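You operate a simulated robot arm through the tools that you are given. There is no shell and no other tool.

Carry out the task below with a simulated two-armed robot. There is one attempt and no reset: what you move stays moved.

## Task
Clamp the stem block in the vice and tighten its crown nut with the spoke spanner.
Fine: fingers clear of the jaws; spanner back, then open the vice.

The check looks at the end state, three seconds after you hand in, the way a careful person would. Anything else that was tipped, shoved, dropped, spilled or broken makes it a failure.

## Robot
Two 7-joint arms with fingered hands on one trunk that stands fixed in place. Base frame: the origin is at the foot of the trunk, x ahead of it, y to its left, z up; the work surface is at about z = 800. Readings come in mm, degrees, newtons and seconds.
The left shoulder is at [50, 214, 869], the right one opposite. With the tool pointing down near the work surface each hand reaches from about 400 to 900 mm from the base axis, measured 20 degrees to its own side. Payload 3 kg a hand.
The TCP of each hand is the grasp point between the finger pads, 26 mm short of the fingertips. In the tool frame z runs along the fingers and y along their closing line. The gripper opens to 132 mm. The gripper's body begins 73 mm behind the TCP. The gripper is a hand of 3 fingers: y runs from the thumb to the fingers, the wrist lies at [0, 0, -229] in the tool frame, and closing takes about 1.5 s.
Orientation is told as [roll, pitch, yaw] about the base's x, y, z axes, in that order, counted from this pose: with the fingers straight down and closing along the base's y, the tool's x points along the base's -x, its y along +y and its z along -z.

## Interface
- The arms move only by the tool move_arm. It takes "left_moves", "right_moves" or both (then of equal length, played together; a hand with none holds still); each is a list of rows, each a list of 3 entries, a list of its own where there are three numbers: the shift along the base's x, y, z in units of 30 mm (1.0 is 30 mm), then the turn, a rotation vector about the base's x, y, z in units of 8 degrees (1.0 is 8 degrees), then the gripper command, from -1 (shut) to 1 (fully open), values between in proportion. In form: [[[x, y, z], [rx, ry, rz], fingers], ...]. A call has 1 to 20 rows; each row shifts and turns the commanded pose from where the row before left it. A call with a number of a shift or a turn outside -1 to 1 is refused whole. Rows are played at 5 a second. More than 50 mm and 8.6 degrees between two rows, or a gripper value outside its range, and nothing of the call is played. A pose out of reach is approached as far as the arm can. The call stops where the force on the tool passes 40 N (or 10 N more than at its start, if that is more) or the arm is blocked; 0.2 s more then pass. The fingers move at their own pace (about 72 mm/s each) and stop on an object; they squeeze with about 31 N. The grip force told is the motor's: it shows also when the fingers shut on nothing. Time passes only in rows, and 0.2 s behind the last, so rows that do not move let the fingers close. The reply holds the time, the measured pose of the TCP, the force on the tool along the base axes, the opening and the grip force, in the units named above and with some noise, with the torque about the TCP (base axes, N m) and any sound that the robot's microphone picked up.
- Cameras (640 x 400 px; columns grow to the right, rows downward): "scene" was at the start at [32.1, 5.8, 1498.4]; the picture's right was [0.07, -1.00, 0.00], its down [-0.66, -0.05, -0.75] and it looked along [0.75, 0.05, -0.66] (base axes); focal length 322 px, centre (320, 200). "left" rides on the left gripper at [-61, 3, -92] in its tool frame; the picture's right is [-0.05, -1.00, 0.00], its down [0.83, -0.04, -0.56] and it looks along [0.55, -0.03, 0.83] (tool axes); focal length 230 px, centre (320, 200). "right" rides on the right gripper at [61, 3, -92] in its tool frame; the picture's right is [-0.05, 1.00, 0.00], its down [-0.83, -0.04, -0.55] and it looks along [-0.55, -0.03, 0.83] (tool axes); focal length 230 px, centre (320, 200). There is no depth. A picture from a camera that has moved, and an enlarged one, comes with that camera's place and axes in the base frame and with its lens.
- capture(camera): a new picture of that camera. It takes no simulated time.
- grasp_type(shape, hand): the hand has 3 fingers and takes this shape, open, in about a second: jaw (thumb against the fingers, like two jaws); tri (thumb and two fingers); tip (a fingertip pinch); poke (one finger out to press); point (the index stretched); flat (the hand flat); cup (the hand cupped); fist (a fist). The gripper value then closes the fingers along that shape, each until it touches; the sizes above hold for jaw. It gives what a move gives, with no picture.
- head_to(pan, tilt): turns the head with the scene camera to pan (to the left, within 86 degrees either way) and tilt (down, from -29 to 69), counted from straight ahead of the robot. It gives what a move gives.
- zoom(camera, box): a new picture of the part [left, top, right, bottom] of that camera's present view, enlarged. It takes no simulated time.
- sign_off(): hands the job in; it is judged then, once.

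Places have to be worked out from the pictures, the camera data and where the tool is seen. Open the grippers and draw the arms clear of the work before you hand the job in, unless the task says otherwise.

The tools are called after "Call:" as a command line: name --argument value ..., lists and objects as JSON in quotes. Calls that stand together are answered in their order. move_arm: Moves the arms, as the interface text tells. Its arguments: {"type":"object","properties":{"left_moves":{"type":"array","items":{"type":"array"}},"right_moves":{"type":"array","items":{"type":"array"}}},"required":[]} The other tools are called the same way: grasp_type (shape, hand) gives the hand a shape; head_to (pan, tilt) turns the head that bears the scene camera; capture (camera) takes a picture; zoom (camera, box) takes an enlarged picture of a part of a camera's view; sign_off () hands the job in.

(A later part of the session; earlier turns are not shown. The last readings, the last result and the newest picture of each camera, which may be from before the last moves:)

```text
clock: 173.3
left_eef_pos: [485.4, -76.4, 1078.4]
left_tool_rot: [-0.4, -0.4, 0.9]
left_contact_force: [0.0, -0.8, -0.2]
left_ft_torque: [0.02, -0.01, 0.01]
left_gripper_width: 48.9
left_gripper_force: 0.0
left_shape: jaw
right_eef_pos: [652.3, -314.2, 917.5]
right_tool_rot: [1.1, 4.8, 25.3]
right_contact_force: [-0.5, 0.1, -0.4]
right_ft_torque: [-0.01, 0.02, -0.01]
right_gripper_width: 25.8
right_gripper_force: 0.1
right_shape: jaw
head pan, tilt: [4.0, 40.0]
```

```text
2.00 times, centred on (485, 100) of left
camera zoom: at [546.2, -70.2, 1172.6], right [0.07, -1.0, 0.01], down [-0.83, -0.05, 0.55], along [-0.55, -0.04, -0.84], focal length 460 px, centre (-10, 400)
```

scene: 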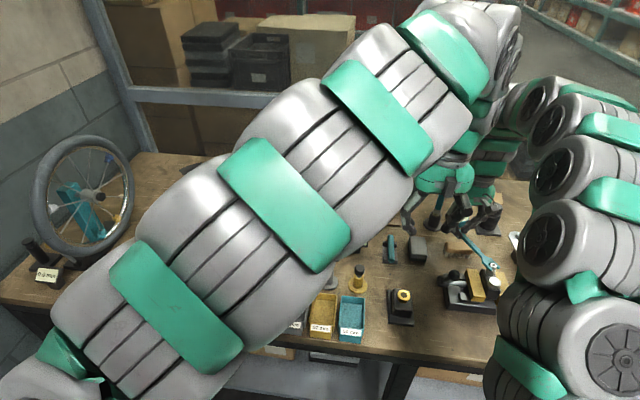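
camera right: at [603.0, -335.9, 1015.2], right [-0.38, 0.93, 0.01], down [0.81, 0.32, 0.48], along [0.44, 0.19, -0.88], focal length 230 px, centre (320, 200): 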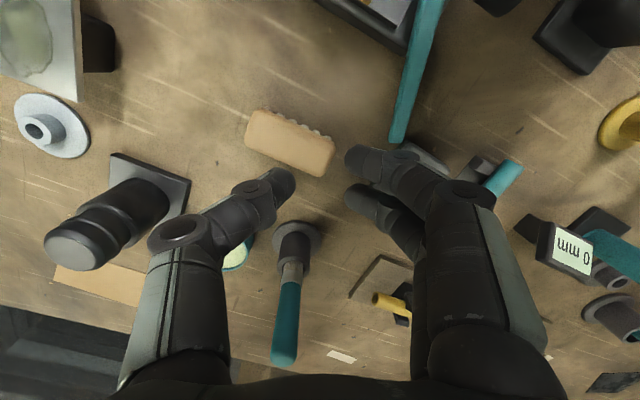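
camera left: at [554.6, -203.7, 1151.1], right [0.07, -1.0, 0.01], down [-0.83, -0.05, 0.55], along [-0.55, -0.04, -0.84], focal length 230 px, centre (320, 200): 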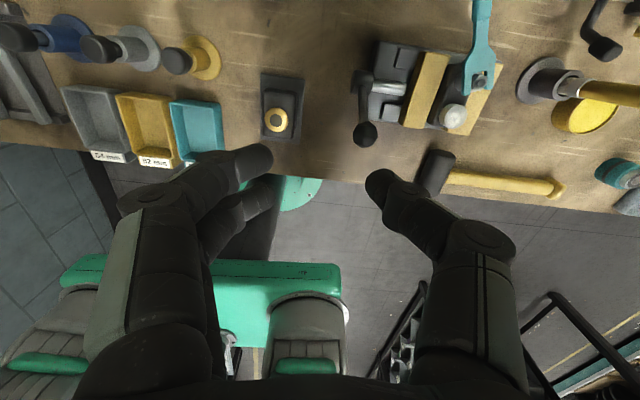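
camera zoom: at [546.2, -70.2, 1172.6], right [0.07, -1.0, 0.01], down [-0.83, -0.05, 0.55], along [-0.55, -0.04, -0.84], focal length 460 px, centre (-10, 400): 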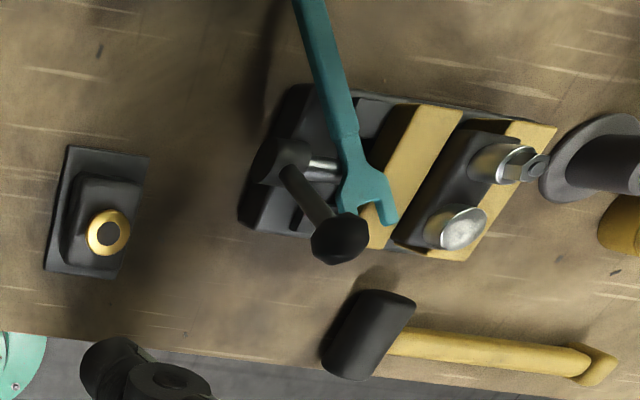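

The spanner rests over the screw and the moving jaw with its handle free in the air towards the left: ideal for the left hand to take it with a deep grip and return it to its rest. I first withdraw the right hand up and away to the right.

Call:
move_arm --right_moves '[[[0, 0, 0.7], [0.02, -0.1, 0], -0.4], [[0, 0, 0.9], [0.02, -0.1, 0], -0.3], [[0, 0, 0.9], [0.03, -0.1, -0.4], -0.3], [[0, 0, 0.9], [0.02, -0.1, -0.4], -0.3], [[-0.3, -0.5, 0.6], [0.02, -0.1, -0.4], -0.3], [[-0.6, -0.7, 0], [0.02, -0.1, -0.4], -0.3], [[-0.8, -0.7, 0], [0, 0, -0.4], -0.3], [[-0.9, -0.7, 0], [0, 0, -0.4], -0.3], [[-0.9, -0.7, 0], [0, 0, -0.4], -0.3], [[-0.9, -0.7, 0], [0, 0, -0.3], -0.3], [[-0.9, -0.7, 0], [0, 0, 0], -0.3], [[-0.9, -0.7, 0], [0, 0, 0], -0.3], [[-0.9, -0.7, 0], [0, 0, 0], -0.3]]'

Call:
capture --camera "scene"

Call:
zoom --camera "scene" --box '[420, 220, 520, 300]'

Call:
capture --camera "right"

```text
clock: 176.1
left_eef_pos: [485.5, -75.6, 1079.0]
left_tool_rot: [-0.4, -0.3, 0.9]
left_contact_force: [-0.6, 0.6, 0.0]
left_ft_torque: [-0.01, 0.01, 0.01]
left_gripper_width: 49.3
left_gripper_force: 0.0
left_shape: jaw
right_eef_pos: [439.0, -496.5, 1036.4]
right_tool_rot: [0.4, 0.0, 0.5]
right_contact_force: [0.1, -0.2, -0.4]
right_ft_torque: [0.05, 0.01, 0.0]
right_gripper_width: 45.7
right_gripper_force: 0.0
right_shape: jaw
head pan, tilt: [4.0, 40.0]
```

```text
taken
```

scene: 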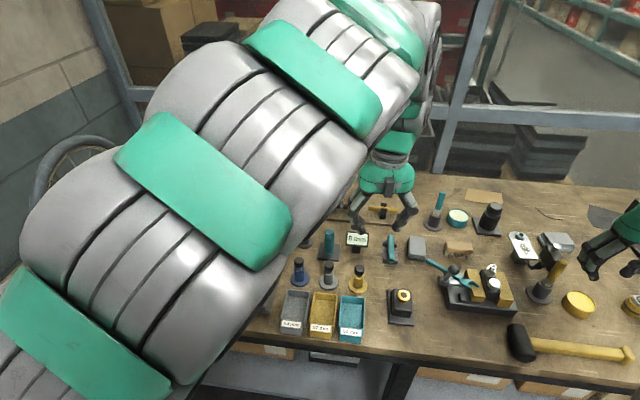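

```text
5.00 times, centred on (470, 260) of scene
camera zoom: at [33.0, 5.6, 1500.3], right [0.07, -1.0, 0.0], down [-0.64, -0.04, -0.77], along [0.76, 0.05, -0.64], focal length 1610 px, centre (-430, -100)
```

zoom: 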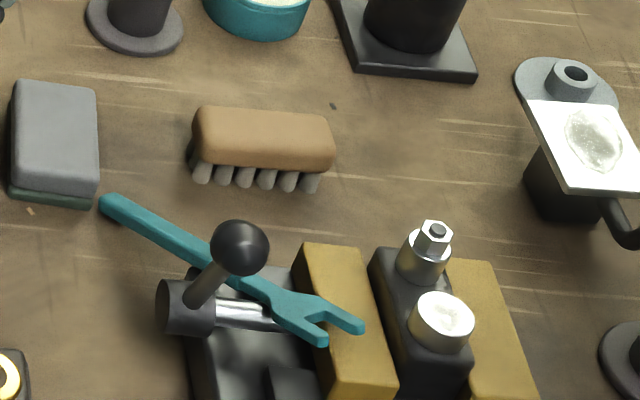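

```text
taken
camera right: at [377.1, -495.2, 1128.5], right [0.04, 1.0, 0.01], down [0.83, -0.04, 0.55], along [0.55, -0.02, -0.83], focal length 230 px, centre (320, 200)
```

right: 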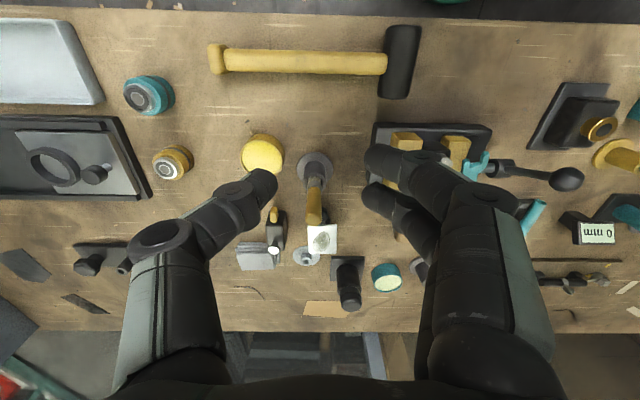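

I check the nut's present orientation closely to judge whether it stayed tight.

Call:
zoom --camera "scene" --box '[493, 258, 513, 276]'

Call:
zoom --camera "scene" --box '[485, 255, 525, 305]'

```text
16.00 times, centred on (503, 267) of scene
camera zoom: at [33.0, 5.6, 1500.3], right [0.07, -1.0, 0.0], down [-0.64, -0.04, -0.77], along [0.76, 0.05, -0.64], focal length 5153 px, centre (-2608, -872)
```

zoom: 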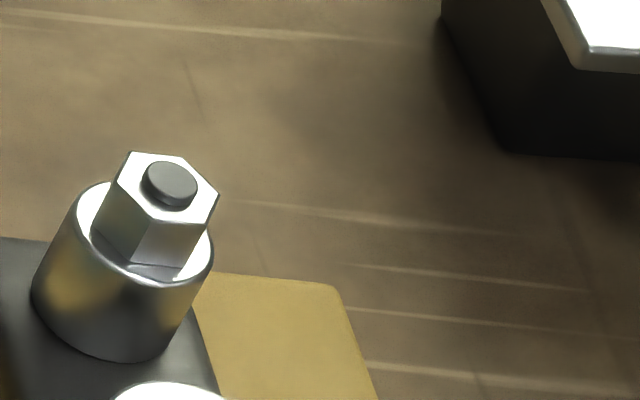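

```text
8.00 times, centred on (505, 280) of scene
camera zoom: at [33.0, 5.6, 1500.3], right [0.07, -1.0, 0.0], down [-0.64, -0.04, -0.77], along [0.76, 0.05, -0.64], focal length 2576 px, centre (-1160, -440)
```

zoom: 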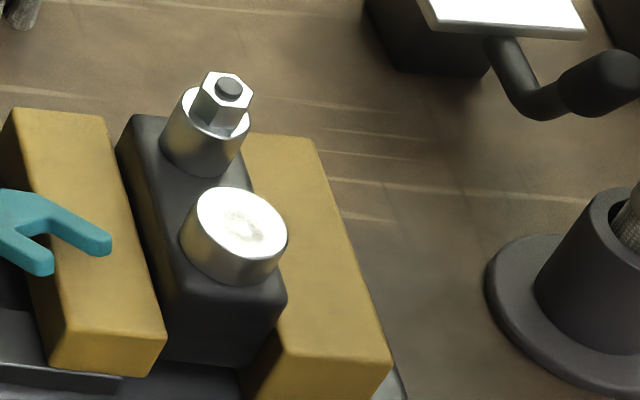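

The hex flats now stand at 26° (mod 60°): since the start the nut has turned almost exactly 90° clockwise to its stop, so it is tight. The spanner leans with its handle end on the bench near (621, -253) and its fork on the jaw, heading 204° and rising 27°. I bring the left hand in with a matching tilt.

Call:
move_arm --left_moves '[[[0.6, -0.4, -0.1], [0, 0, 0.95], -0.4], [[0.65, -0.6, -0.2], [0, 0, 0.95], -0.5], [[0.65, -0.7, -0.4], [0, 0, 0.95], -0.5], [[0.65, -0.8, -0.5], [-0.339, 0.773, 0], -0.5], [[0.65, -0.8, -0.6], [-0.339, 0.773, 0], -0.5], [[0.65, -0.8, -0.7], [-0.339, 0.773, 0], -0.5], [[0.65, -0.8, -0.7], [-0.339, 0.773, 0], -0.5], [[0.65, -0.75, -0.7], [0, 0, 0], -0.5], [[0, 0, 0], [0, 0, 0], -0.5]]'

Call:
capture --camera "left"

Call:
zoom --camera "scene" --box '[390, 190, 520, 300]'

```text
clock: 178.1
left_eef_pos: [584.0, -223.6, 962.6]
left_tool_rot: [-0.4, 26.6, 23.7]
left_contact_force: [-0.1, -0.2, 0.0]
left_ft_torque: [-0.04, 0.06, -0.02]
left_gripper_width: 33.4
left_gripper_force: 0.1
left_shape: jaw
left hand out of reach, approached as far as the arm can: row 7, 8
right_eef_pos: [439.7, -495.7, 1036.6]
right_tool_rot: [0.3, 0.0, 0.4]
right_contact_force: [-0.3, -0.6, 0.2]
right_ft_torque: [0.0, -0.01, 0.0]
right_gripper_width: 45.9
right_gripper_force: 0.1
right_shape: jaw
head pan, tilt: [4.0, 40.0]
```

```text
taken
camera left: at [671.8, -180.4, 1017.4], right [0.45, -0.89, -0.02], down [-0.44, -0.23, 0.87], along [-0.78, -0.38, -0.5], focal length 230 px, centre (320, 200)
```

left: 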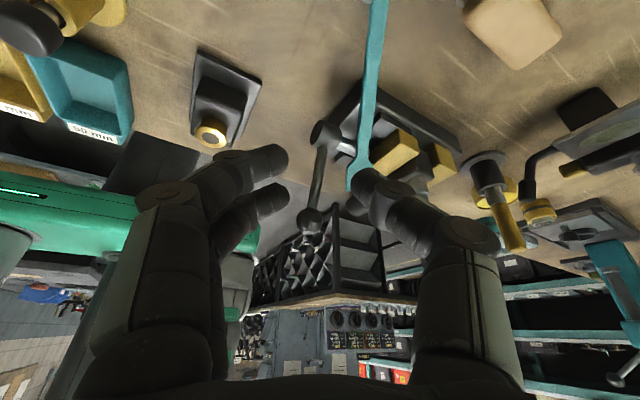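

```text
3.64 times, centred on (455, 245) of scene
camera zoom: at [33.0, 5.6, 1500.3], right [0.07, -1.0, 0.0], down [-0.64, -0.04, -0.77], along [0.76, 0.05, -0.64], focal length 1171 px, centre (-171, 36)
```

zoom: 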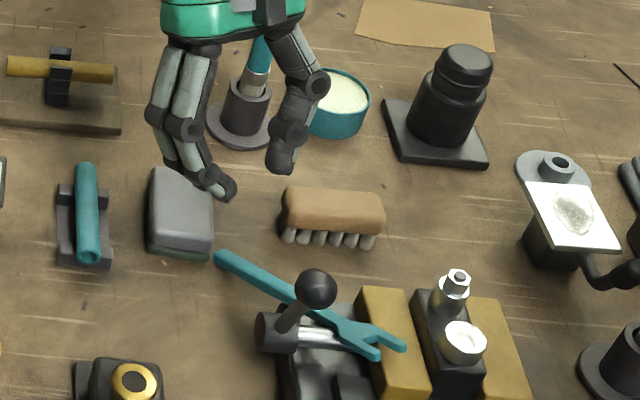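

With that much tilt the left arm is at its reach limit. I reduce the tilt for now and move over the handle, planning about 20° at the grip.

Call:
move_arm --left_moves '[[[-0.45, -0.19, -0.4], [0.345, -0.786, 0], -0.5], [[-0.45, -0.19, -0.7], [0.345, -0.786, 0], -0.5], [[-0.43, -0.19, -0.8], [0.345, -0.786, 0], -0.5], [[0, 0, 0], [0, 0, 0], -0.5]]'

Call:
capture --camera "left"

Call:
zoom --camera "scene" --box '[390, 190, 520, 300]'

```text
clock: 179.1
left_eef_pos: [546.6, -241.3, 905.5]
left_tool_rot: [-0.4, 5.9, 23.7]
left_contact_force: [-0.2, 0.1, -0.5]
left_ft_torque: [0.01, 0.0, 0.02]
left_gripper_width: 33.5
left_gripper_force: 0.2
left_shape: jaw
right_eef_pos: [439.3, -497.3, 1037.2]
right_tool_rot: [0.3, 0.0, 0.4]
right_contact_force: [0.5, 0.5, -0.6]
right_ft_torque: [-0.02, -0.01, -0.03]
right_gripper_width: 45.7
right_gripper_force: 0.0
right_shape: jaw
head pan, tilt: [4.0, 40.0]
```

```text
taken
camera left: at [609.7, -208.0, 991.4], right [0.45, -0.89, 0.0], down [-0.69, -0.34, 0.64], along [-0.57, -0.29, -0.77], focal length 230 px, centre (320, 200)
```

left: 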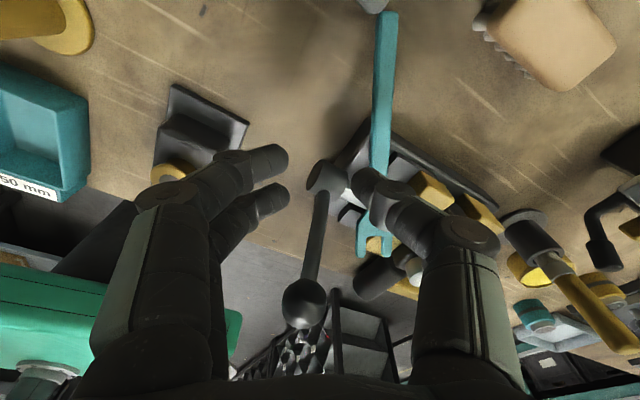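

```text
3.64 times, centred on (455, 245) of scene
camera zoom: at [33.0, 5.6, 1500.3], right [0.07, -1.0, 0.0], down [-0.64, -0.04, -0.77], along [0.76, 0.05, -0.64], focal length 1171 px, centre (-171, 36)
```

zoom: 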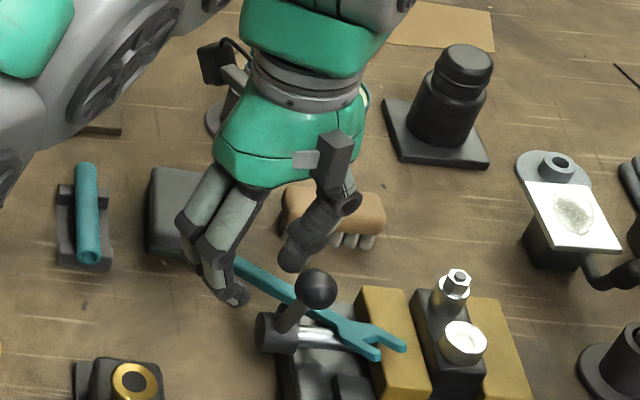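

The commanded pose had been reset, so I'm short in x. I step over the handle.

Call:
move_arm --left_moves '[[[0.82, -0.37, 0], [0, 0, 0], -0.5], [[0.82, -0.37, 0], [0, 0, 0], -0.5], [[0, 0, 0], [0, 0, 0], -0.5]]'

Call:
capture --camera "left"

Call:
zoom --camera "scene" --box '[400, 200, 500, 290]'

```text
clock: 179.9
left_eef_pos: [594.2, -263.8, 905.8]
left_tool_rot: [-0.5, 5.8, 23.7]
left_contact_force: [-0.5, 0.1, 0.9]
left_ft_torque: [-0.01, 0.0, -0.02]
left_gripper_width: 33.3
left_gripper_force: 0.0
left_shape: jaw
right_eef_pos: [439.4, -496.7, 1037.3]
right_tool_rot: [0.3, 0.0, 0.4]
right_contact_force: [0.3, 0.2, 0.1]
right_ft_torque: [-0.05, 0.01, 0.01]
right_gripper_width: 45.6
right_gripper_force: 0.0
right_shape: jaw
head pan, tilt: [4.0, 40.0]
```

```text
taken
camera left: at [659.0, -230.5, 992.0], right [0.45, -0.89, 0.0], down [-0.69, -0.34, 0.64], along [-0.57, -0.29, -0.77], focal length 230 px, centre (320, 200)
```

left: 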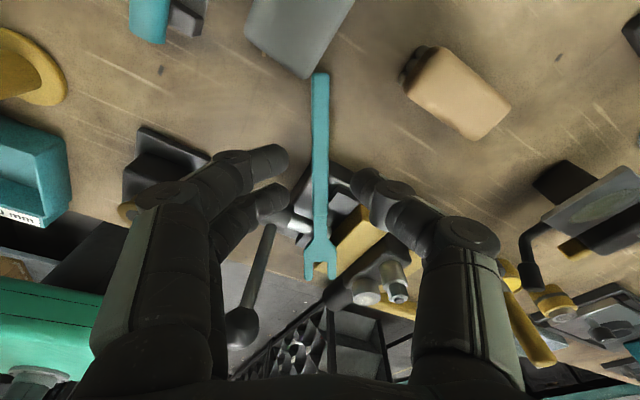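

```text
4.44 times, centred on (450, 245) of scene
camera zoom: at [33.0, 5.6, 1500.3], right [0.07, -1.0, 0.0], down [-0.64, -0.04, -0.77], along [0.76, 0.05, -0.64], focal length 1431 px, centre (-258, 0)
```

zoom: 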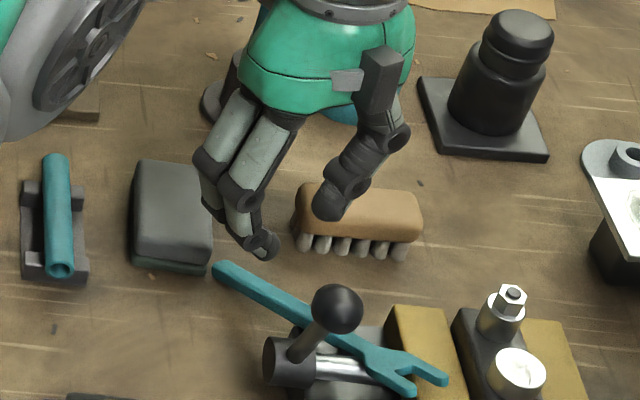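

From this close view the spanner leans at only about 11° (end on the bench near (627, -249)), well aligned with the hand. I tilt to match and descend to just above grip depth.

Call:
move_arm --left_moves '[[[-0.04, -0.02, -0.7], [-0.125, 0.286, 0.17], -0.5], [[-0.05, -0.02, -0.7], [-0.125, 0.286, 0.17], -0.5], [[-0.05, -0.02, -0.5], [0, 0, 0], -0.5], [[0, 0, 0], [0, 0, 0], -0.5]]'

Call:
capture --camera "left"

Call:
zoom --camera "scene" --box '[400, 200, 500, 290]'

```text
clock: 180.9
left_eef_pos: [590.9, -266.7, 847.4]
left_tool_rot: [-0.3, 10.8, 26.4]
left_contact_force: [-0.1, 0.9, 0.0]
left_ft_torque: [0.0, 0.0, 0.02]
left_gripper_width: 33.3
left_gripper_force: 0.1
left_shape: jaw
right_eef_pos: [439.4, -496.6, 1036.7]
right_tool_rot: [0.2, 0.0, 0.5]
right_contact_force: [0.5, 0.3, 0.7]
right_ft_torque: [0.03, 0.02, 0.03]
right_gripper_width: 45.6
right_gripper_force: 0.0
right_shape: jaw
head pan, tilt: [4.0, 40.0]
```

```text
taken
camera left: at [659.3, -227.1, 927.9], right [0.49, -0.87, -0.01], down [-0.62, -0.35, 0.7], along [-0.61, -0.34, -0.71], focal length 230 px, centre (320, 200)
```

left: 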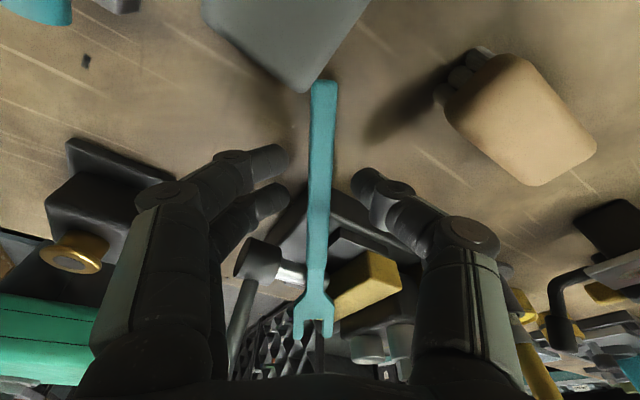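

```text
4.44 times, centred on (450, 245) of scene
camera zoom: at [33.0, 5.6, 1500.3], right [0.07, -1.0, 0.0], down [-0.64, -0.04, -0.77], along [0.76, 0.05, -0.64], focal length 1431 px, centre (-258, 0)
```

zoom: 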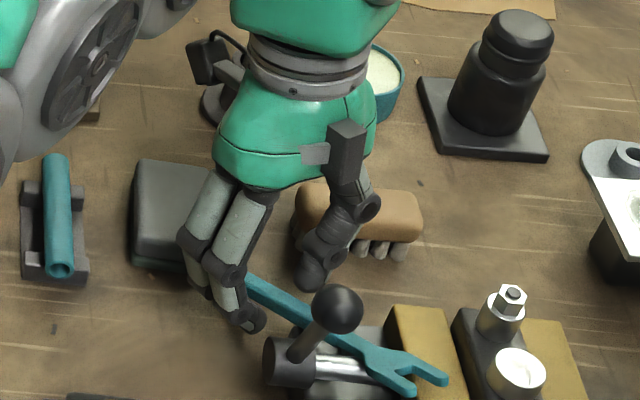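

The handle actually rises about 20° to the jaw top. I tilt to match and settle at grip depth.

Call:
move_arm --left_moves '[[[0.08, 0.04, -0.1], [-0.256, 0.515, 0], -0.5], [[0.08, 0.04, -0.18], [-0.256, 0.515, 0], -0.5], [[0, 0, 0], [0, 0, 0], -0.5]]'

Call:
capture --camera "left"

Call:
zoom --camera "scene" --box '[410, 220, 480, 280]'

```text
clock: 181.7
left_eef_pos: [595.0, -264.3, 841.0]
left_tool_rot: [-0.3, 20.3, 26.5]
left_contact_force: [0.6, -0.3, -0.1]
left_ft_torque: [-0.04, -0.01, -0.03]
left_gripper_width: 32.9
left_gripper_force: 0.0
left_shape: jaw
right_eef_pos: [439.2, -496.6, 1036.8]
right_tool_rot: [0.4, 0.0, 0.5]
right_contact_force: [-0.9, -0.2, 0.0]
right_ft_torque: [0.02, 0.0, 0.02]
right_gripper_width: 45.7
right_gripper_force: 0.1
right_shape: jaw
head pan, tilt: [4.0, 40.0]
```

```text
taken
camera left: at [674.4, -219.2, 906.0], right [0.49, -0.87, -0.01], down [-0.51, -0.3, 0.81], along [-0.71, -0.39, -0.59], focal length 230 px, centre (320, 200)
```

left: 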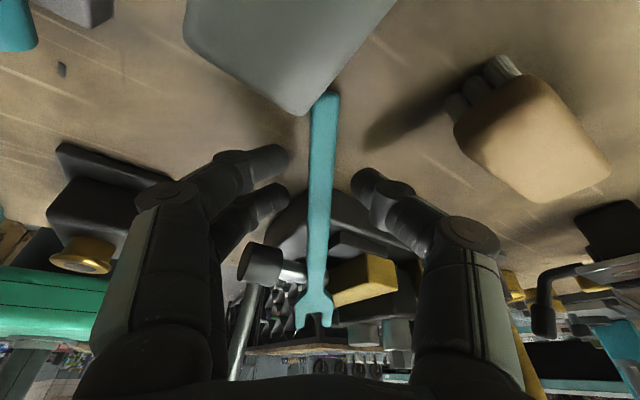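

```text
6.67 times, centred on (445, 250) of scene
camera zoom: at [33.0, 5.6, 1500.3], right [0.07, -1.0, 0.0], down [-0.64, -0.04, -0.77], along [0.76, 0.05, -0.64], focal length 2147 px, centre (-513, -133)
```

zoom: 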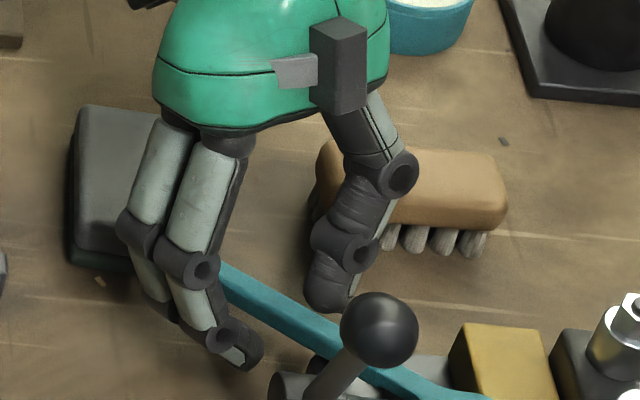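

Aligned, with the handle ~19 mm below the TCP. I close the left hand on it.

Call:
move_arm --left_moves '[[[-0.016, -0.008, -0.047], [0, 0, 0], -0.6], [[0, 0, 0], [0, 0, 0], -0.7], [[0, 0, 0], [0, 0, 0], -0.8], [[0, 0, 0], [0, 0, 0], -0.9], [[0, 0, 0], [0, 0, 0], -1], [[0, 0, 0], [0, 0, 0], -1], [[0, 0, 0], [0, 0, 0], -1]]'

Call:
capture --camera "left"

```text
clock: 183.3
left_eef_pos: [595.9, -263.5, 838.3]
left_tool_rot: [-0.3, 20.0, 26.4]
left_contact_force: [0.2, -0.3, 0.5]
left_ft_torque: [-0.02, -0.03, 0.04]
left_gripper_width: 7.5
left_gripper_force: 30.8
left_shape: jaw
right_eef_pos: [438.9, -496.6, 1035.0]
right_tool_rot: [0.3, 0.0, 0.4]
right_contact_force: [-0.3, -0.7, -0.3]
right_ft_torque: [0.0, 0.0, 0.0]
right_gripper_width: 45.5
right_gripper_force: 0.1
right_shape: jaw
head pan, tilt: [4.0, 40.0]
```

```text
taken
camera left: at [674.4, -218.9, 904.7], right [0.49, -0.87, -0.01], down [-0.51, -0.3, 0.81], along [-0.71, -0.39, -0.59], focal length 230 px, centre (320, 200)
```

left: 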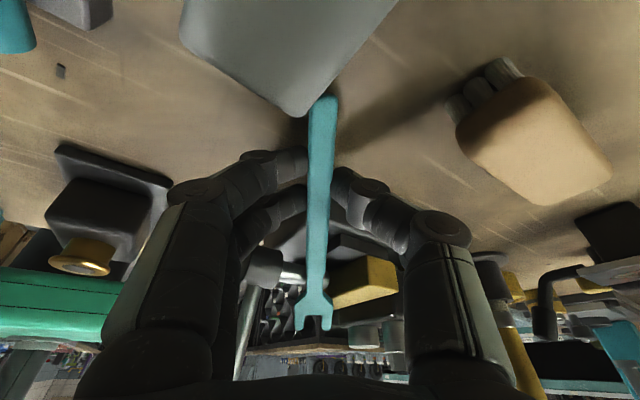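

The grip is 7.5 mm with the spanner squarely held. I lift slowly.

Call:
move_arm --left_moves '[[[0, 0, 0.08], [0, 0, 0], -1], [[0, 0, 0.15], [0, 0, 0], -1], [[0, 0, 0.2], [0, 0, 0], -1], [[0, 0, 0.3], [0, 0, 0], -1], [[0, 0, 0.3], [0, 0, 0], -1], [[0, 0, 0.3], [0, 0, 0], -1], [[0, 0, 0], [0, 0, 0], -1]]'

Call:
capture --camera "left"

Call:
zoom --camera "scene" --box '[400, 200, 520, 300]'

```text
clock: 184.9
left_eef_pos: [595.6, -263.9, 878.3]
left_tool_rot: [-0.3, 20.1, 26.5]
left_contact_force: [0.3, 0.3, -1.3]
left_ft_torque: [-0.01, -0.01, 0.0]
left_gripper_width: 7.5
left_gripper_force: 30.9
left_shape: jaw
right_eef_pos: [439.6, -496.5, 1036.0]
right_tool_rot: [0.4, 0.1, 0.4]
right_contact_force: [0.0, -0.4, 0.3]
right_ft_torque: [0.02, 0.0, -0.03]
right_gripper_width: 45.8
right_gripper_force: 0.0
right_shape: jaw
head pan, tilt: [4.0, 40.0]
```

```text
taken
camera left: at [674.9, -219.4, 944.9], right [0.49, -0.87, -0.01], down [-0.51, -0.3, 0.81], along [-0.71, -0.39, -0.59], focal length 230 px, centre (320, 200)
```

left: 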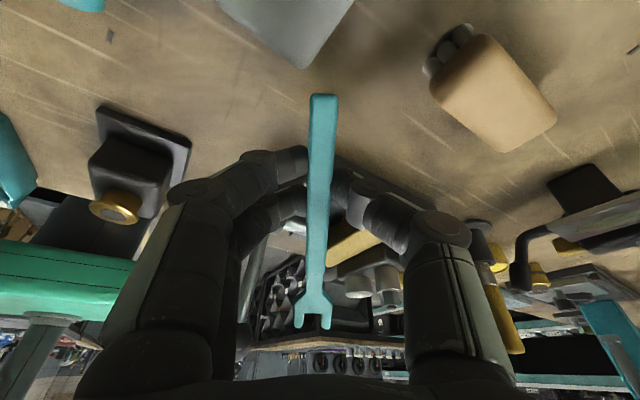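

```text
4.00 times, centred on (460, 250) of scene
camera zoom: at [33.0, 5.6, 1500.3], right [0.07, -1.0, 0.0], down [-0.64, -0.04, -0.77], along [0.76, 0.05, -0.64], focal length 1288 px, centre (-240, 0)
```

zoom: 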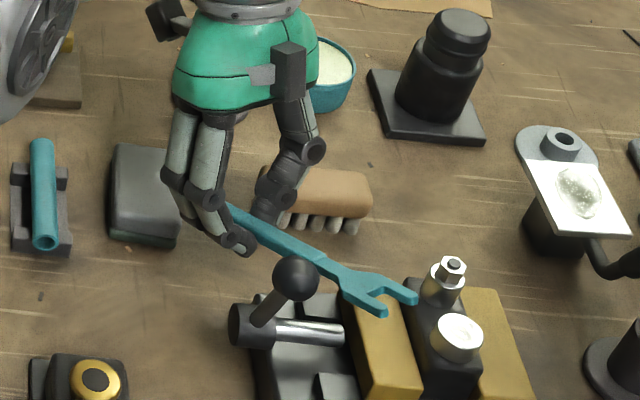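

Held well. Keeping the tilt (fork up), I raise and move left so the fork passes above the lever ball.

Call:
move_arm --left_moves '[[[-0.05, 0.08, 0.27], [0, 0, 0], -1], [[-0.05, 0.08, 0.27], [0, 0, 0], -1], [[-0.05, 0.1, 0.27], [0, 0, 0], -1], [[-0.05, 0.1, 0.27], [0, 0, 0], -1], [[-0.05, 0.1, 0.27], [0, 0, 0], -1], [[-0.05, 0.1, 0.27], [0, 0, 0], -1], [[-0.05, 0.1, 0.27], [0, 0, 0], -1], [[-0.05, 0.1, 0.27], [0, 0, 0], -1], [[0, 0.3, 0.1], [0, 0, 0], -1], [[0, 0.4, 0], [0, 0, 0], -1], [[0, 0.5, 0], [0, 0, 0], -1], [[0, 0.5, 0], [0, 0, 0], -1], [[0, 0.5, 0], [0, 0, 0], -1], [[0, 0.5, 0], [0, 0, 0], -1], [[0, 0.5, 0], [0, 0, 0], -1], [[0, 0.5, 0], [0, 0, 0], -1], [[0, 0.5, 0], [0, 0, 0], -1], [[0, 0.4, 0], [0, 0, 0], -1], [[0, 0, 0], [0, 0, 0], -1]]'

Call:
capture --camera "left"

Call:
zoom --camera "scene" --box '[340, 180, 520, 300]'

```text
clock: 188.9
left_eef_pos: [583.0, -103.1, 946.0]
left_tool_rot: [-0.2, 20.1, 26.4]
left_contact_force: [-0.2, 0.0, 0.1]
left_ft_torque: [0.01, -0.02, -0.01]
left_gripper_width: 7.8
left_gripper_force: 31.6
left_shape: jaw
right_eef_pos: [439.1, -496.8, 1036.8]
right_tool_rot: [0.2, 0.0, 0.4]
right_contact_force: [-0.1, 0.0, -0.1]
right_ft_torque: [-0.02, -0.02, 0.03]
right_gripper_width: 45.7
right_gripper_force: 0.1
right_shape: jaw
head pan, tilt: [4.0, 40.0]
```

```text
taken
camera left: at [662.9, -59.0, 1011.9], right [0.49, -0.87, -0.01], down [-0.51, -0.3, 0.81], along [-0.71, -0.39, -0.59], focal length 230 px, centre (320, 200)
```

left: 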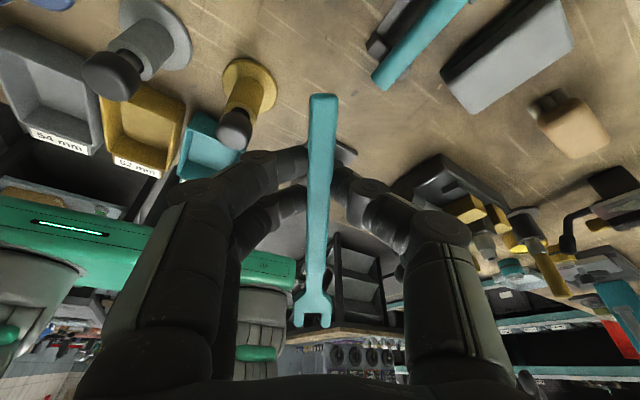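

```text
3.33 times, centred on (430, 240) of scene
camera zoom: at [33.0, 5.6, 1500.3], right [0.07, -1.0, 0.0], down [-0.64, -0.04, -0.77], along [0.76, 0.05, -0.64], focal length 1074 px, centre (-47, 67)
```

zoom: 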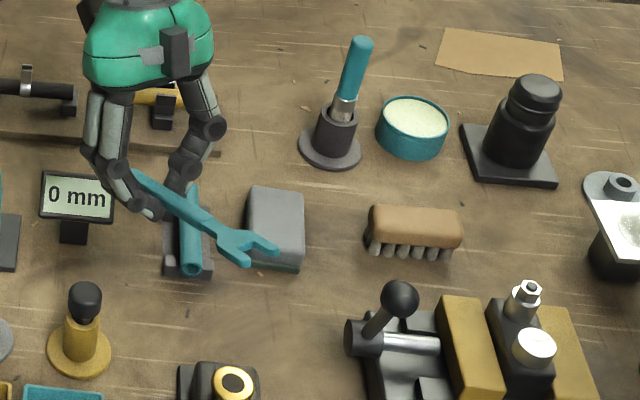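

The spanner passed well over the lever. Now I level it, raise to z ≈ 1000 and swing it round towards the rest.

Call:
move_arm --left_moves '[[[0, 0, 0.45], [0.328, -0.66, 0], -1], [[0, 0, 0.45], [0.328, -0.66, 0], -1], [[0, 0, 0.45], [0.328, -0.66, 0], -1], [[0, 0, 0.45], [0.328, -0.66, 0], -1], [[0.1, 0.4, 0], [0, 0, -0.5], -1], [[0.2, 0.7, 0], [0, 0, -0.8], -1], [[0.23, 0.85, 0], [0, 0, -0.95], -1], [[0.23, 0.9, 0], [0, 0, -0.95], -1], [[0.23, 0.9, 0], [0, 0, -0.95], -1], [[0.23, 0.9, 0], [0, 0, -0.95], -1], [[0.23, 0.9, 0], [0, 0, -0.95], -1], [[0.23, 0.9, 0], [0, 0, -0.95], -1], [[0.23, 0.9, 0], [0, 0, -0.95], -1], [[0.23, 0.9, 0], [0, 0, -0.95], -1], [[0.23, 0.9, 0], [0, 0, -0.95], -1], [[0.23, 0.9, 0], [0, 0, -0.95], -1], [[0.23, 0.9, 0], [0, 0, -0.95], -1], [[0.23, 0.9, 0], [0, 0, -0.95], -1], [[0.23, 0.9, 0], [0, 0, -0.95], -1], [[0.23, 0.9, 0], [0, 0, -0.95], -1]]'

Call:
capture --camera "left"

Call:
head_to --pan 22 --tilt 42

Call:
capture --camera "scene"

```text
clock: 193.1
left_eef_pos: [689.3, 307.8, 1001.2]
left_tool_rot: [-0.2, -3.4, -90.4]
left_contact_force: [0.2, 0.0, -0.9]
left_ft_torque: [-0.03, 0.02, 0.02]
left_gripper_width: 7.6
left_gripper_force: 31.1
left_shape: jaw
right_eef_pos: [439.5, -496.2, 1037.3]
right_tool_rot: [0.2, -0.1, 0.4]
right_contact_force: [-0.1, 0.0, -0.3]
right_ft_torque: [0.0, -0.02, -0.01]
right_gripper_width: 45.6
right_gripper_force: 0.0
right_shape: jaw
head pan, tilt: [4.0, 40.0]
```

```text
taken
camera left: at [692.4, 253.3, 1097.4], right [-1.0, -0.04, 0.01], down [-0.03, 0.86, 0.51], along [-0.03, 0.5, -0.86], focal length 230 px, centre (320, 200)
```

left: 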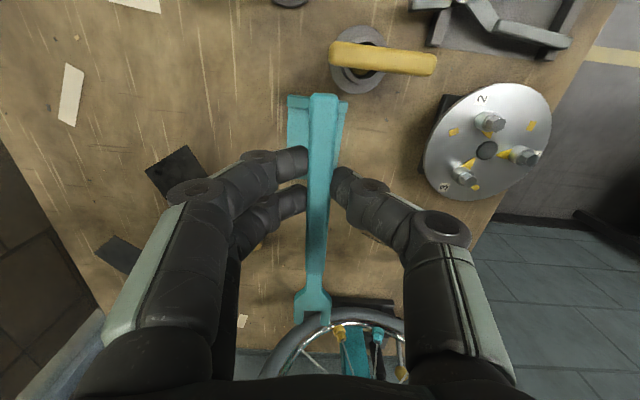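

```text
clock: 193.9
left_eef_pos: [688.3, 307.5, 1000.8]
left_tool_rot: [-0.3, -3.4, -90.3]
left_contact_force: [0.2, 0.2, -0.3]
left_ft_torque: [-0.03, 0.04, 0.01]
left_gripper_width: 7.6
left_gripper_force: 30.5
left_shape: jaw
right_eef_pos: [437.7, -497.2, 1036.5]
right_tool_rot: [0.3, 0.0, 0.5]
right_contact_force: [0.0, -0.8, -0.2]
right_ft_torque: [0.02, -0.01, -0.02]
right_gripper_width: 45.8
right_gripper_force: 0.0
right_shape: jaw
head pan, tilt: [22.0, 42.0]
```

```text
taken
```

scene: 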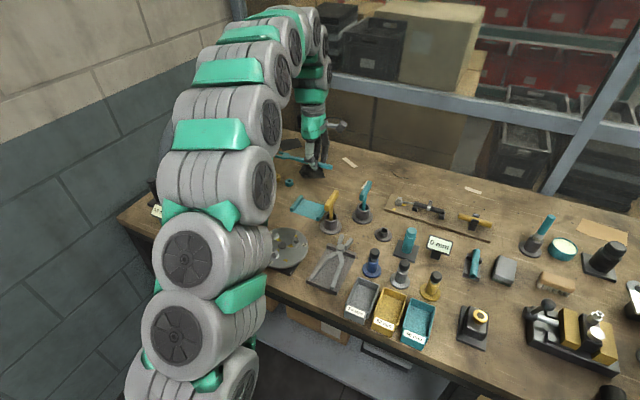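

Still firmly held. I set the final heading (yaw -93.8) and position over the rest, and lower to z ≈ 890 for a check.

Call:
move_arm --left_moves '[[[0.09, 0.3, -0.5], [0, 0, -0.22], -1], [[0.09, 0.3, -0.8], [0, 0, -0.22], -1], [[0, 0, -0.8], [0, 0, 0], -1], [[0, 0, -0.8], [0, 0, 0], -1], [[0, 0, -0.8], [0, 0, 0], -1], [[0, 0, 0], [0, 0, 0], -1]]'

Call:
capture --camera "left"

Call:
zoom --camera "scene" --box '[265, 150, 355, 230]'

```text
clock: 195.3
left_eef_pos: [694.4, 324.4, 888.8]
left_tool_rot: [-0.3, -3.4, -93.9]
left_contact_force: [0.3, 0.4, 0.2]
left_ft_torque: [-0.01, 0.01, -0.01]
left_gripper_width: 7.4
left_gripper_force: 31.3
left_shape: jaw
right_eef_pos: [439.1, -496.8, 1037.4]
right_tool_rot: [0.3, 0.1, 0.3]
right_contact_force: [-0.1, 0.1, 0.2]
right_ft_torque: [-0.03, 0.02, -0.01]
right_gripper_width: 45.8
right_gripper_force: 0.1
right_shape: jaw
head pan, tilt: [22.0, 42.0]
```

```text
taken
camera left: at [695.0, 270.3, 984.8], right [-1.0, 0.02, 0.01], down [0.02, 0.86, 0.5], along [0.0, 0.5, -0.86], focal length 230 px, centre (320, 200)
```

left: 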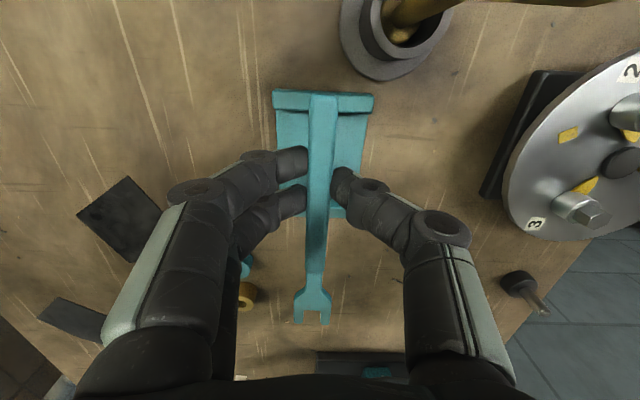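

```text
5.00 times, centred on (310, 190) of scene
camera zoom: at [25.7, 31.0, 1497.4], right [0.37, -0.93, 0.0], down [-0.62, -0.25, -0.74], along [0.69, 0.28, -0.67], focal length 1610 px, centre (370, 250)
```

zoom: 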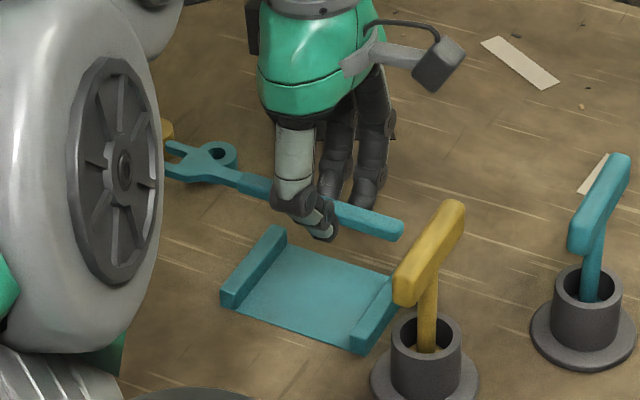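

Everything lines up with the rest. I go down to just above it.

Call:
move_arm --left_moves '[[[0, 0, -0.5], [0, 0, 0], -1], [[0, 0, -0.5], [0, 0, 0], -1], [[0, 0, -0.35], [0, 0, 0], -1], [[0, 0, -0.15], [0, 0, 0], -1], [[0, 0, 0], [0, 0, 0], -1]]'

Call:
capture --camera "left"

Call:
zoom --camera "scene" --box '[265, 150, 355, 230]'

```text
clock: 196.5
left_eef_pos: [695.2, 324.4, 845.5]
left_tool_rot: [-0.3, -3.3, -93.9]
left_contact_force: [-0.1, -0.4, -0.7]
left_ft_torque: [-0.02, -0.04, 0.01]
left_gripper_width: 7.8
left_gripper_force: 30.9
left_shape: jaw
right_eef_pos: [438.5, -496.7, 1036.7]
right_tool_rot: [0.3, 0.0, 0.5]
right_contact_force: [-0.3, 0.3, 0.4]
right_ft_torque: [0.03, 0.01, -0.03]
right_gripper_width: 45.6
right_gripper_force: 0.1
right_shape: jaw
head pan, tilt: [22.0, 42.0]
```

```text
taken
camera left: at [694.9, 269.8, 941.2], right [-1.0, 0.02, 0.01], down [0.02, 0.86, 0.5], along [0.0, 0.5, -0.86], focal length 230 px, centre (320, 200)
```

left: 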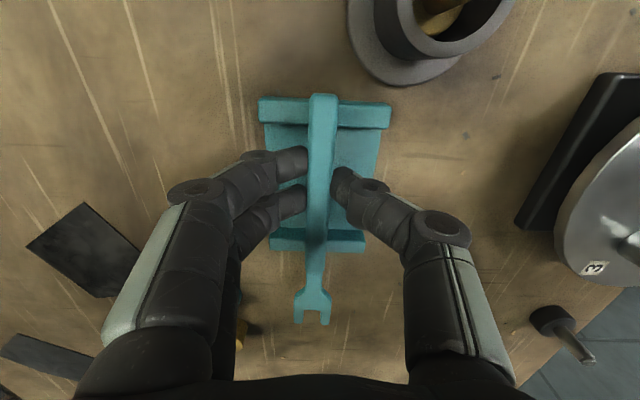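

```text
5.00 times, centred on (310, 190) of scene
camera zoom: at [25.7, 31.0, 1497.4], right [0.37, -0.93, 0.0], down [-0.62, -0.25, -0.74], along [0.69, 0.28, -0.67], focal length 1610 px, centre (370, 250)
```

zoom: 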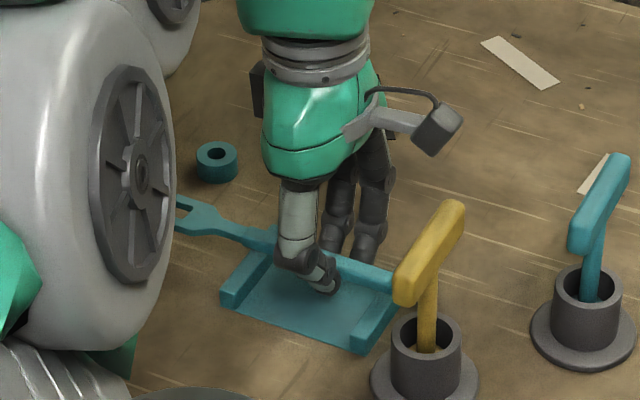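

Very close. I creep down until it touches.

Call:
move_arm --left_moves '[[[0, 0, -0.1], [0, 0, 0], -1], [[0, 0, -0.1], [0, 0, 0], -1], [[0, 0, -0.07], [0, 0, 0], -1], [[0, 0, -0.05], [0, 0, 0], -1], [[0, 0, -0.05], [0, 0, 0], -1], [[0, 0, 0], [0, 0, 0], -1]]'

```text
clock: 197.9
left_eef_pos: [693.1, 325.2, 834.2]
left_tool_rot: [-0.3, -3.4, -93.8]
left_contact_force: [-1.1, -0.2, 8.2]
left_ft_torque: [-0.03, -0.04, 0.02]
left_gripper_width: 7.7
left_gripper_force: 31.1
left_shape: jaw
right_eef_pos: [439.5, -497.6, 1037.5]
right_tool_rot: [0.3, 0.0, 0.4]
right_contact_force: [-0.8, 0.1, 0.2]
right_ft_torque: [-0.01, 0.0, 0.0]
right_gripper_width: 45.8
right_gripper_force: 0.1
right_shape: jaw
head pan, tilt: [22.0, 42.0]
```

Contact at 834 with 8 N, just as when it was picked. I release gently and look.

Call:
move_arm --left_moves '[[[0, 0, 0], [0, 0, 0], -0.9], [[0, 0, 0], [0, 0, 0], -0.8], [[0, 0, 0], [0, 0, 0], -0.7], [[0, 0, 0], [0, 0, 0], -0.6], [[0, 0, 0], [0, 0, 0], -0.5], [[0, 0, 0], [0, 0, 0], -0.4], [[0, 0, 0], [0, 0, 0], -0.4]]'

Call:
capture --camera "left"

Call:
zoom --camera "scene" --box '[265, 150, 355, 230]'

```text
clock: 199.5
left_eef_pos: [694.8, 325.1, 832.9]
left_tool_rot: [-0.3, -3.3, -93.9]
left_contact_force: [0.7, 0.0, 0.5]
left_ft_torque: [0.01, 0.01, 0.0]
left_gripper_width: 39.4
left_gripper_force: 0.1
left_shape: jaw
right_eef_pos: [438.8, -496.0, 1036.4]
right_tool_rot: [0.3, -0.1, 0.3]
right_contact_force: [-0.3, 0.6, -0.4]
right_ft_torque: [-0.03, 0.02, -0.02]
right_gripper_width: 45.6
right_gripper_force: 0.1
right_shape: jaw
head pan, tilt: [22.0, 42.0]
```

```text
taken
camera left: at [694.7, 270.0, 929.9], right [-1.0, 0.02, 0.01], down [0.02, 0.86, 0.5], along [0.0, 0.5, -0.86], focal length 230 px, centre (320, 200)
```

left: 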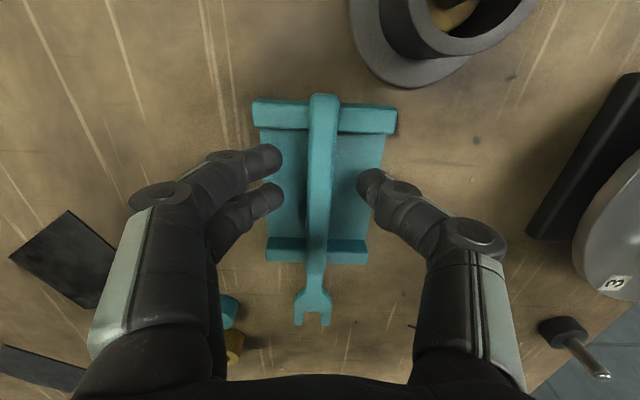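

```text
5.00 times, centred on (310, 190) of scene
camera zoom: at [25.7, 31.0, 1497.4], right [0.37, -0.93, 0.0], down [-0.62, -0.25, -0.74], along [0.69, 0.28, -0.67], focal length 1610 px, centre (370, 250)
```

zoom: 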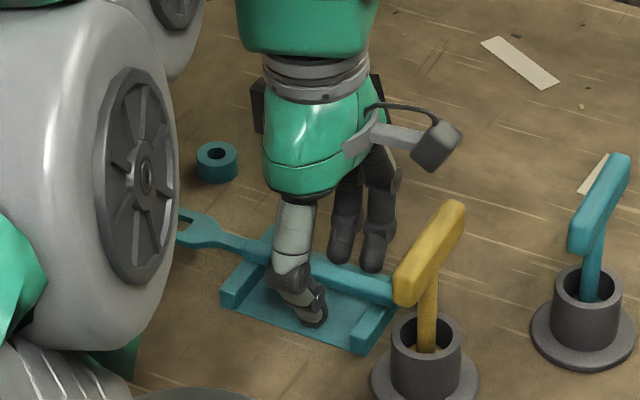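

The spanner is back on its rest exactly as it was. I lift the left hand straight up and clear to the left-back, and bring the right hand over the vice to look at the lever.

Call:
move_arm --left_moves '[[[0, 0, 0.5], [0, 0, 0], -0.4], [[0, 0, 1], [0, 0, 0], -0.4], [[0, 0, 1], [0, 0, 0], -0.3], [[0, 0, 1], [0, 0, 0], -0.3], [[0, 0, 1], [0, 0, 0], -0.2], [[0, 0, 1], [0, 0, 0], -0.2], [[-0.5, -0.3, 1], [0, 0, 0.9], 0], [[-0.6, -0.3, 0.5], [0, 0, 0.9], 0], [[-0.6, -0.3, 0.3], [0, 0, 0.9], 0], [[-0.6, -0.3, 0], [0, 0, 0.9], 0]]'

Call:
move_arm --right_moves '[[[-0.1, 0.9, 0.2], [0, 0, 0], 0], [[-0.1, 0.9, 0.1], [0, 0, 0], 0.5], [[-0.1, 0.9, 0], [0, 0, 0], 1], [[-0.1, 0.9, 0], [0, 0, 0], 1], [[0, 0.9, 0], [0, 0, 0], 1], [[0, 0.9, 0], [0, 0, 0], 1], [[0, 0.3, 0], [0, 0, 0], 1]]'

Call:
capture --camera "right"

Call:
zoom --camera "right" --box '[260, 90, 420, 210]'

Call:
zoom --camera "scene" --box '[265, 150, 355, 230]'

```text
clock: 201.7
left_eef_pos: [625.7, 288.8, 1051.9]
left_tool_rot: [-0.5, -3.5, -65.0]
left_contact_force: [-0.6, -0.2, -0.4]
left_ft_torque: [-0.04, 0.0, 0.0]
left_gripper_width: 65.3
left_gripper_force: 0.0
left_shape: jaw
right_eef_pos: [439.3, -496.4, 1038.0]
right_tool_rot: [0.3, 0.0, 0.4]
right_contact_force: [-0.9, 0.3, -0.4]
right_ft_torque: [0.0, -0.03, 0.0]
right_gripper_width: 45.9
right_gripper_force: 0.0
right_shape: jaw
head pan, tilt: [22.0, 42.0]
```

```text
clock: 203.3
left_eef_pos: [626.2, 288.7, 1052.2]
left_tool_rot: [-0.3, -3.4, -65.2]
left_contact_force: [0.6, 0.7, 0.2]
left_ft_torque: [0.01, -0.01, 0.01]
left_gripper_width: 65.7
left_gripper_force: 0.2
left_shape: jaw
right_eef_pos: [428.5, -325.5, 1047.4]
right_tool_rot: [0.3, -0.1, 0.4]
right_contact_force: [0.4, -0.9, -0.2]
right_ft_torque: [0.0, 0.0, -0.01]
right_gripper_width: 132.0
right_gripper_force: 0.0
right_shape: jaw
head pan, tilt: [22.0, 42.0]
```

```text
taken
camera right: at [367.0, -324.4, 1139.3], right [0.04, 1.0, 0.01], down [0.83, -0.04, 0.56], along [0.56, -0.02, -0.83], focal length 230 px, centre (320, 200)
```

right: 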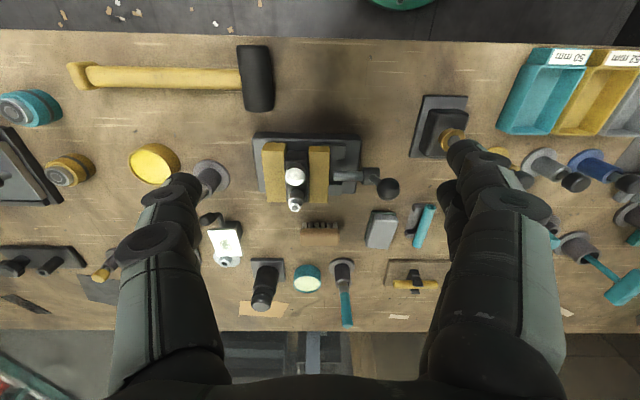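

```text
3.33 times, centred on (340, 150) of right
camera zoom: at [367.0, -324.4, 1139.3], right [0.04, 1.0, 0.01], down [0.83, -0.04, 0.56], along [0.56, -0.02, -0.83], focal length 767 px, centre (253, 367)
```

zoom: 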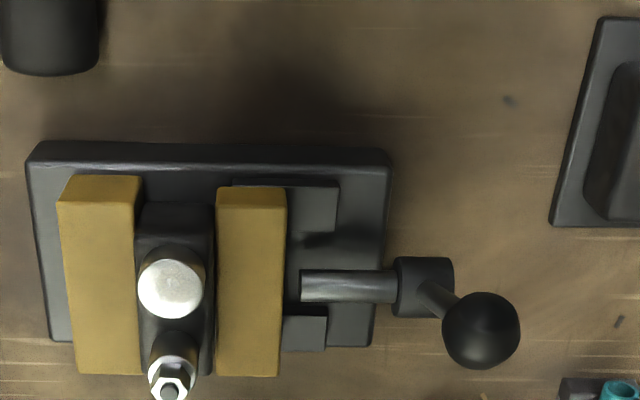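

```text
5.00 times, centred on (310, 190) of scene
camera zoom: at [25.7, 31.0, 1497.4], right [0.37, -0.93, 0.0], down [-0.62, -0.25, -0.74], along [0.69, 0.28, -0.67], focal length 1610 px, centre (370, 250)
```

zoom: 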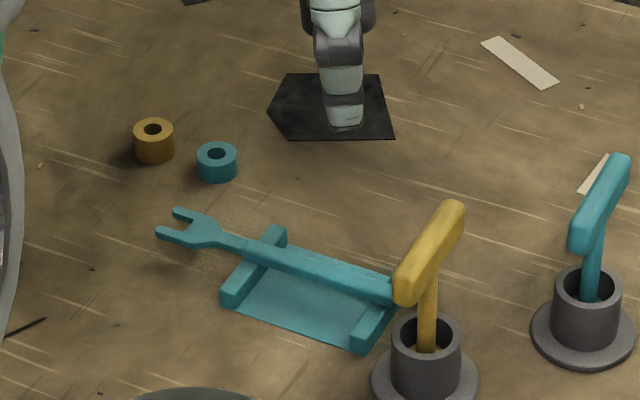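

The spanner sits on its rest just as at the start, and the block stands straight in the vice. Now the last step: open the vice. The ball is at about (494, -258, 933); I bring the right hand above it.

Call:
move_arm --right_moves '[[[0.55, 0.56, 0], [0, 0, 0], 0.3], [[0.55, 0.56, -0.3], [0, 0, 0], -0.1], [[0.55, 0.56, -0.4], [0, 0, 0], -0.2], [[0.55, 0.56, -0.4], [0, 0, 0], -0.2], [[0, 0, 0], [0, 0, 0], -0.2]]'

Call:
capture --camera "right"

Call:
head_to --pan -15 --tilt 46

Call:
capture --camera "scene"

```text
clock: 204.5
left_eef_pos: [626.8, 289.0, 1051.9]
left_tool_rot: [-0.4, -3.4, -65.0]
left_contact_force: [-0.2, -0.6, -0.3]
left_ft_torque: [-0.03, -0.02, -0.02]
left_gripper_width: 65.4
left_gripper_force: 0.0
left_shape: jaw
right_eef_pos: [495.5, -258.4, 1014.8]
right_tool_rot: [0.3, 0.0, 0.5]
right_contact_force: [-0.7, -0.1, -0.9]
right_ft_torque: [-0.01, -0.01, 0.0]
right_gripper_width: 53.2
right_gripper_force: 0.1
right_shape: jaw
head pan, tilt: [22.0, 42.0]
```

```text
taken
camera right: at [433.2, -257.9, 1106.5], right [0.04, 1.0, 0.01], down [0.83, -0.04, 0.56], along [0.56, -0.02, -0.83], focal length 230 px, centre (320, 200)
```

right: 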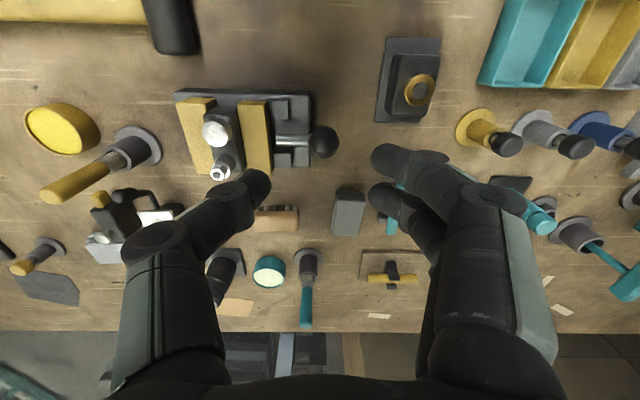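

```text
clock: 205.5
left_eef_pos: [626.7, 288.4, 1052.1]
left_tool_rot: [-0.3, -3.4, -65.2]
left_contact_force: [-0.2, 0.2, 0.2]
left_ft_torque: [0.02, 0.04, 0.0]
left_gripper_width: 65.5
left_gripper_force: 0.1
left_shape: jaw
right_eef_pos: [494.9, -260.3, 1013.6]
right_tool_rot: [0.3, 0.1, 0.4]
right_contact_force: [-0.2, 0.0, 0.7]
right_ft_torque: [0.0, -0.02, 0.0]
right_gripper_width: 53.3
right_gripper_force: 0.1
right_shape: jaw
head pan, tilt: [-15.0, 46.0]
```

```text
taken
```

scene: 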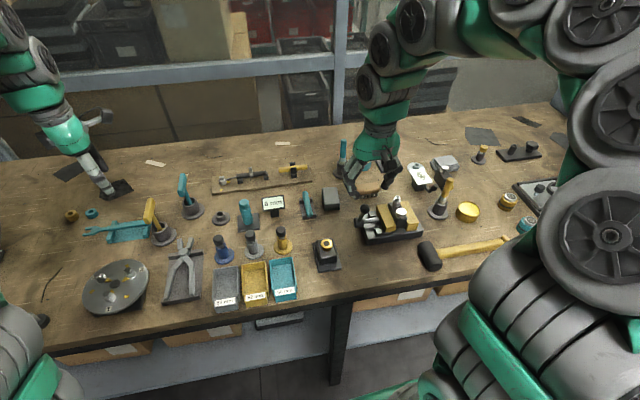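

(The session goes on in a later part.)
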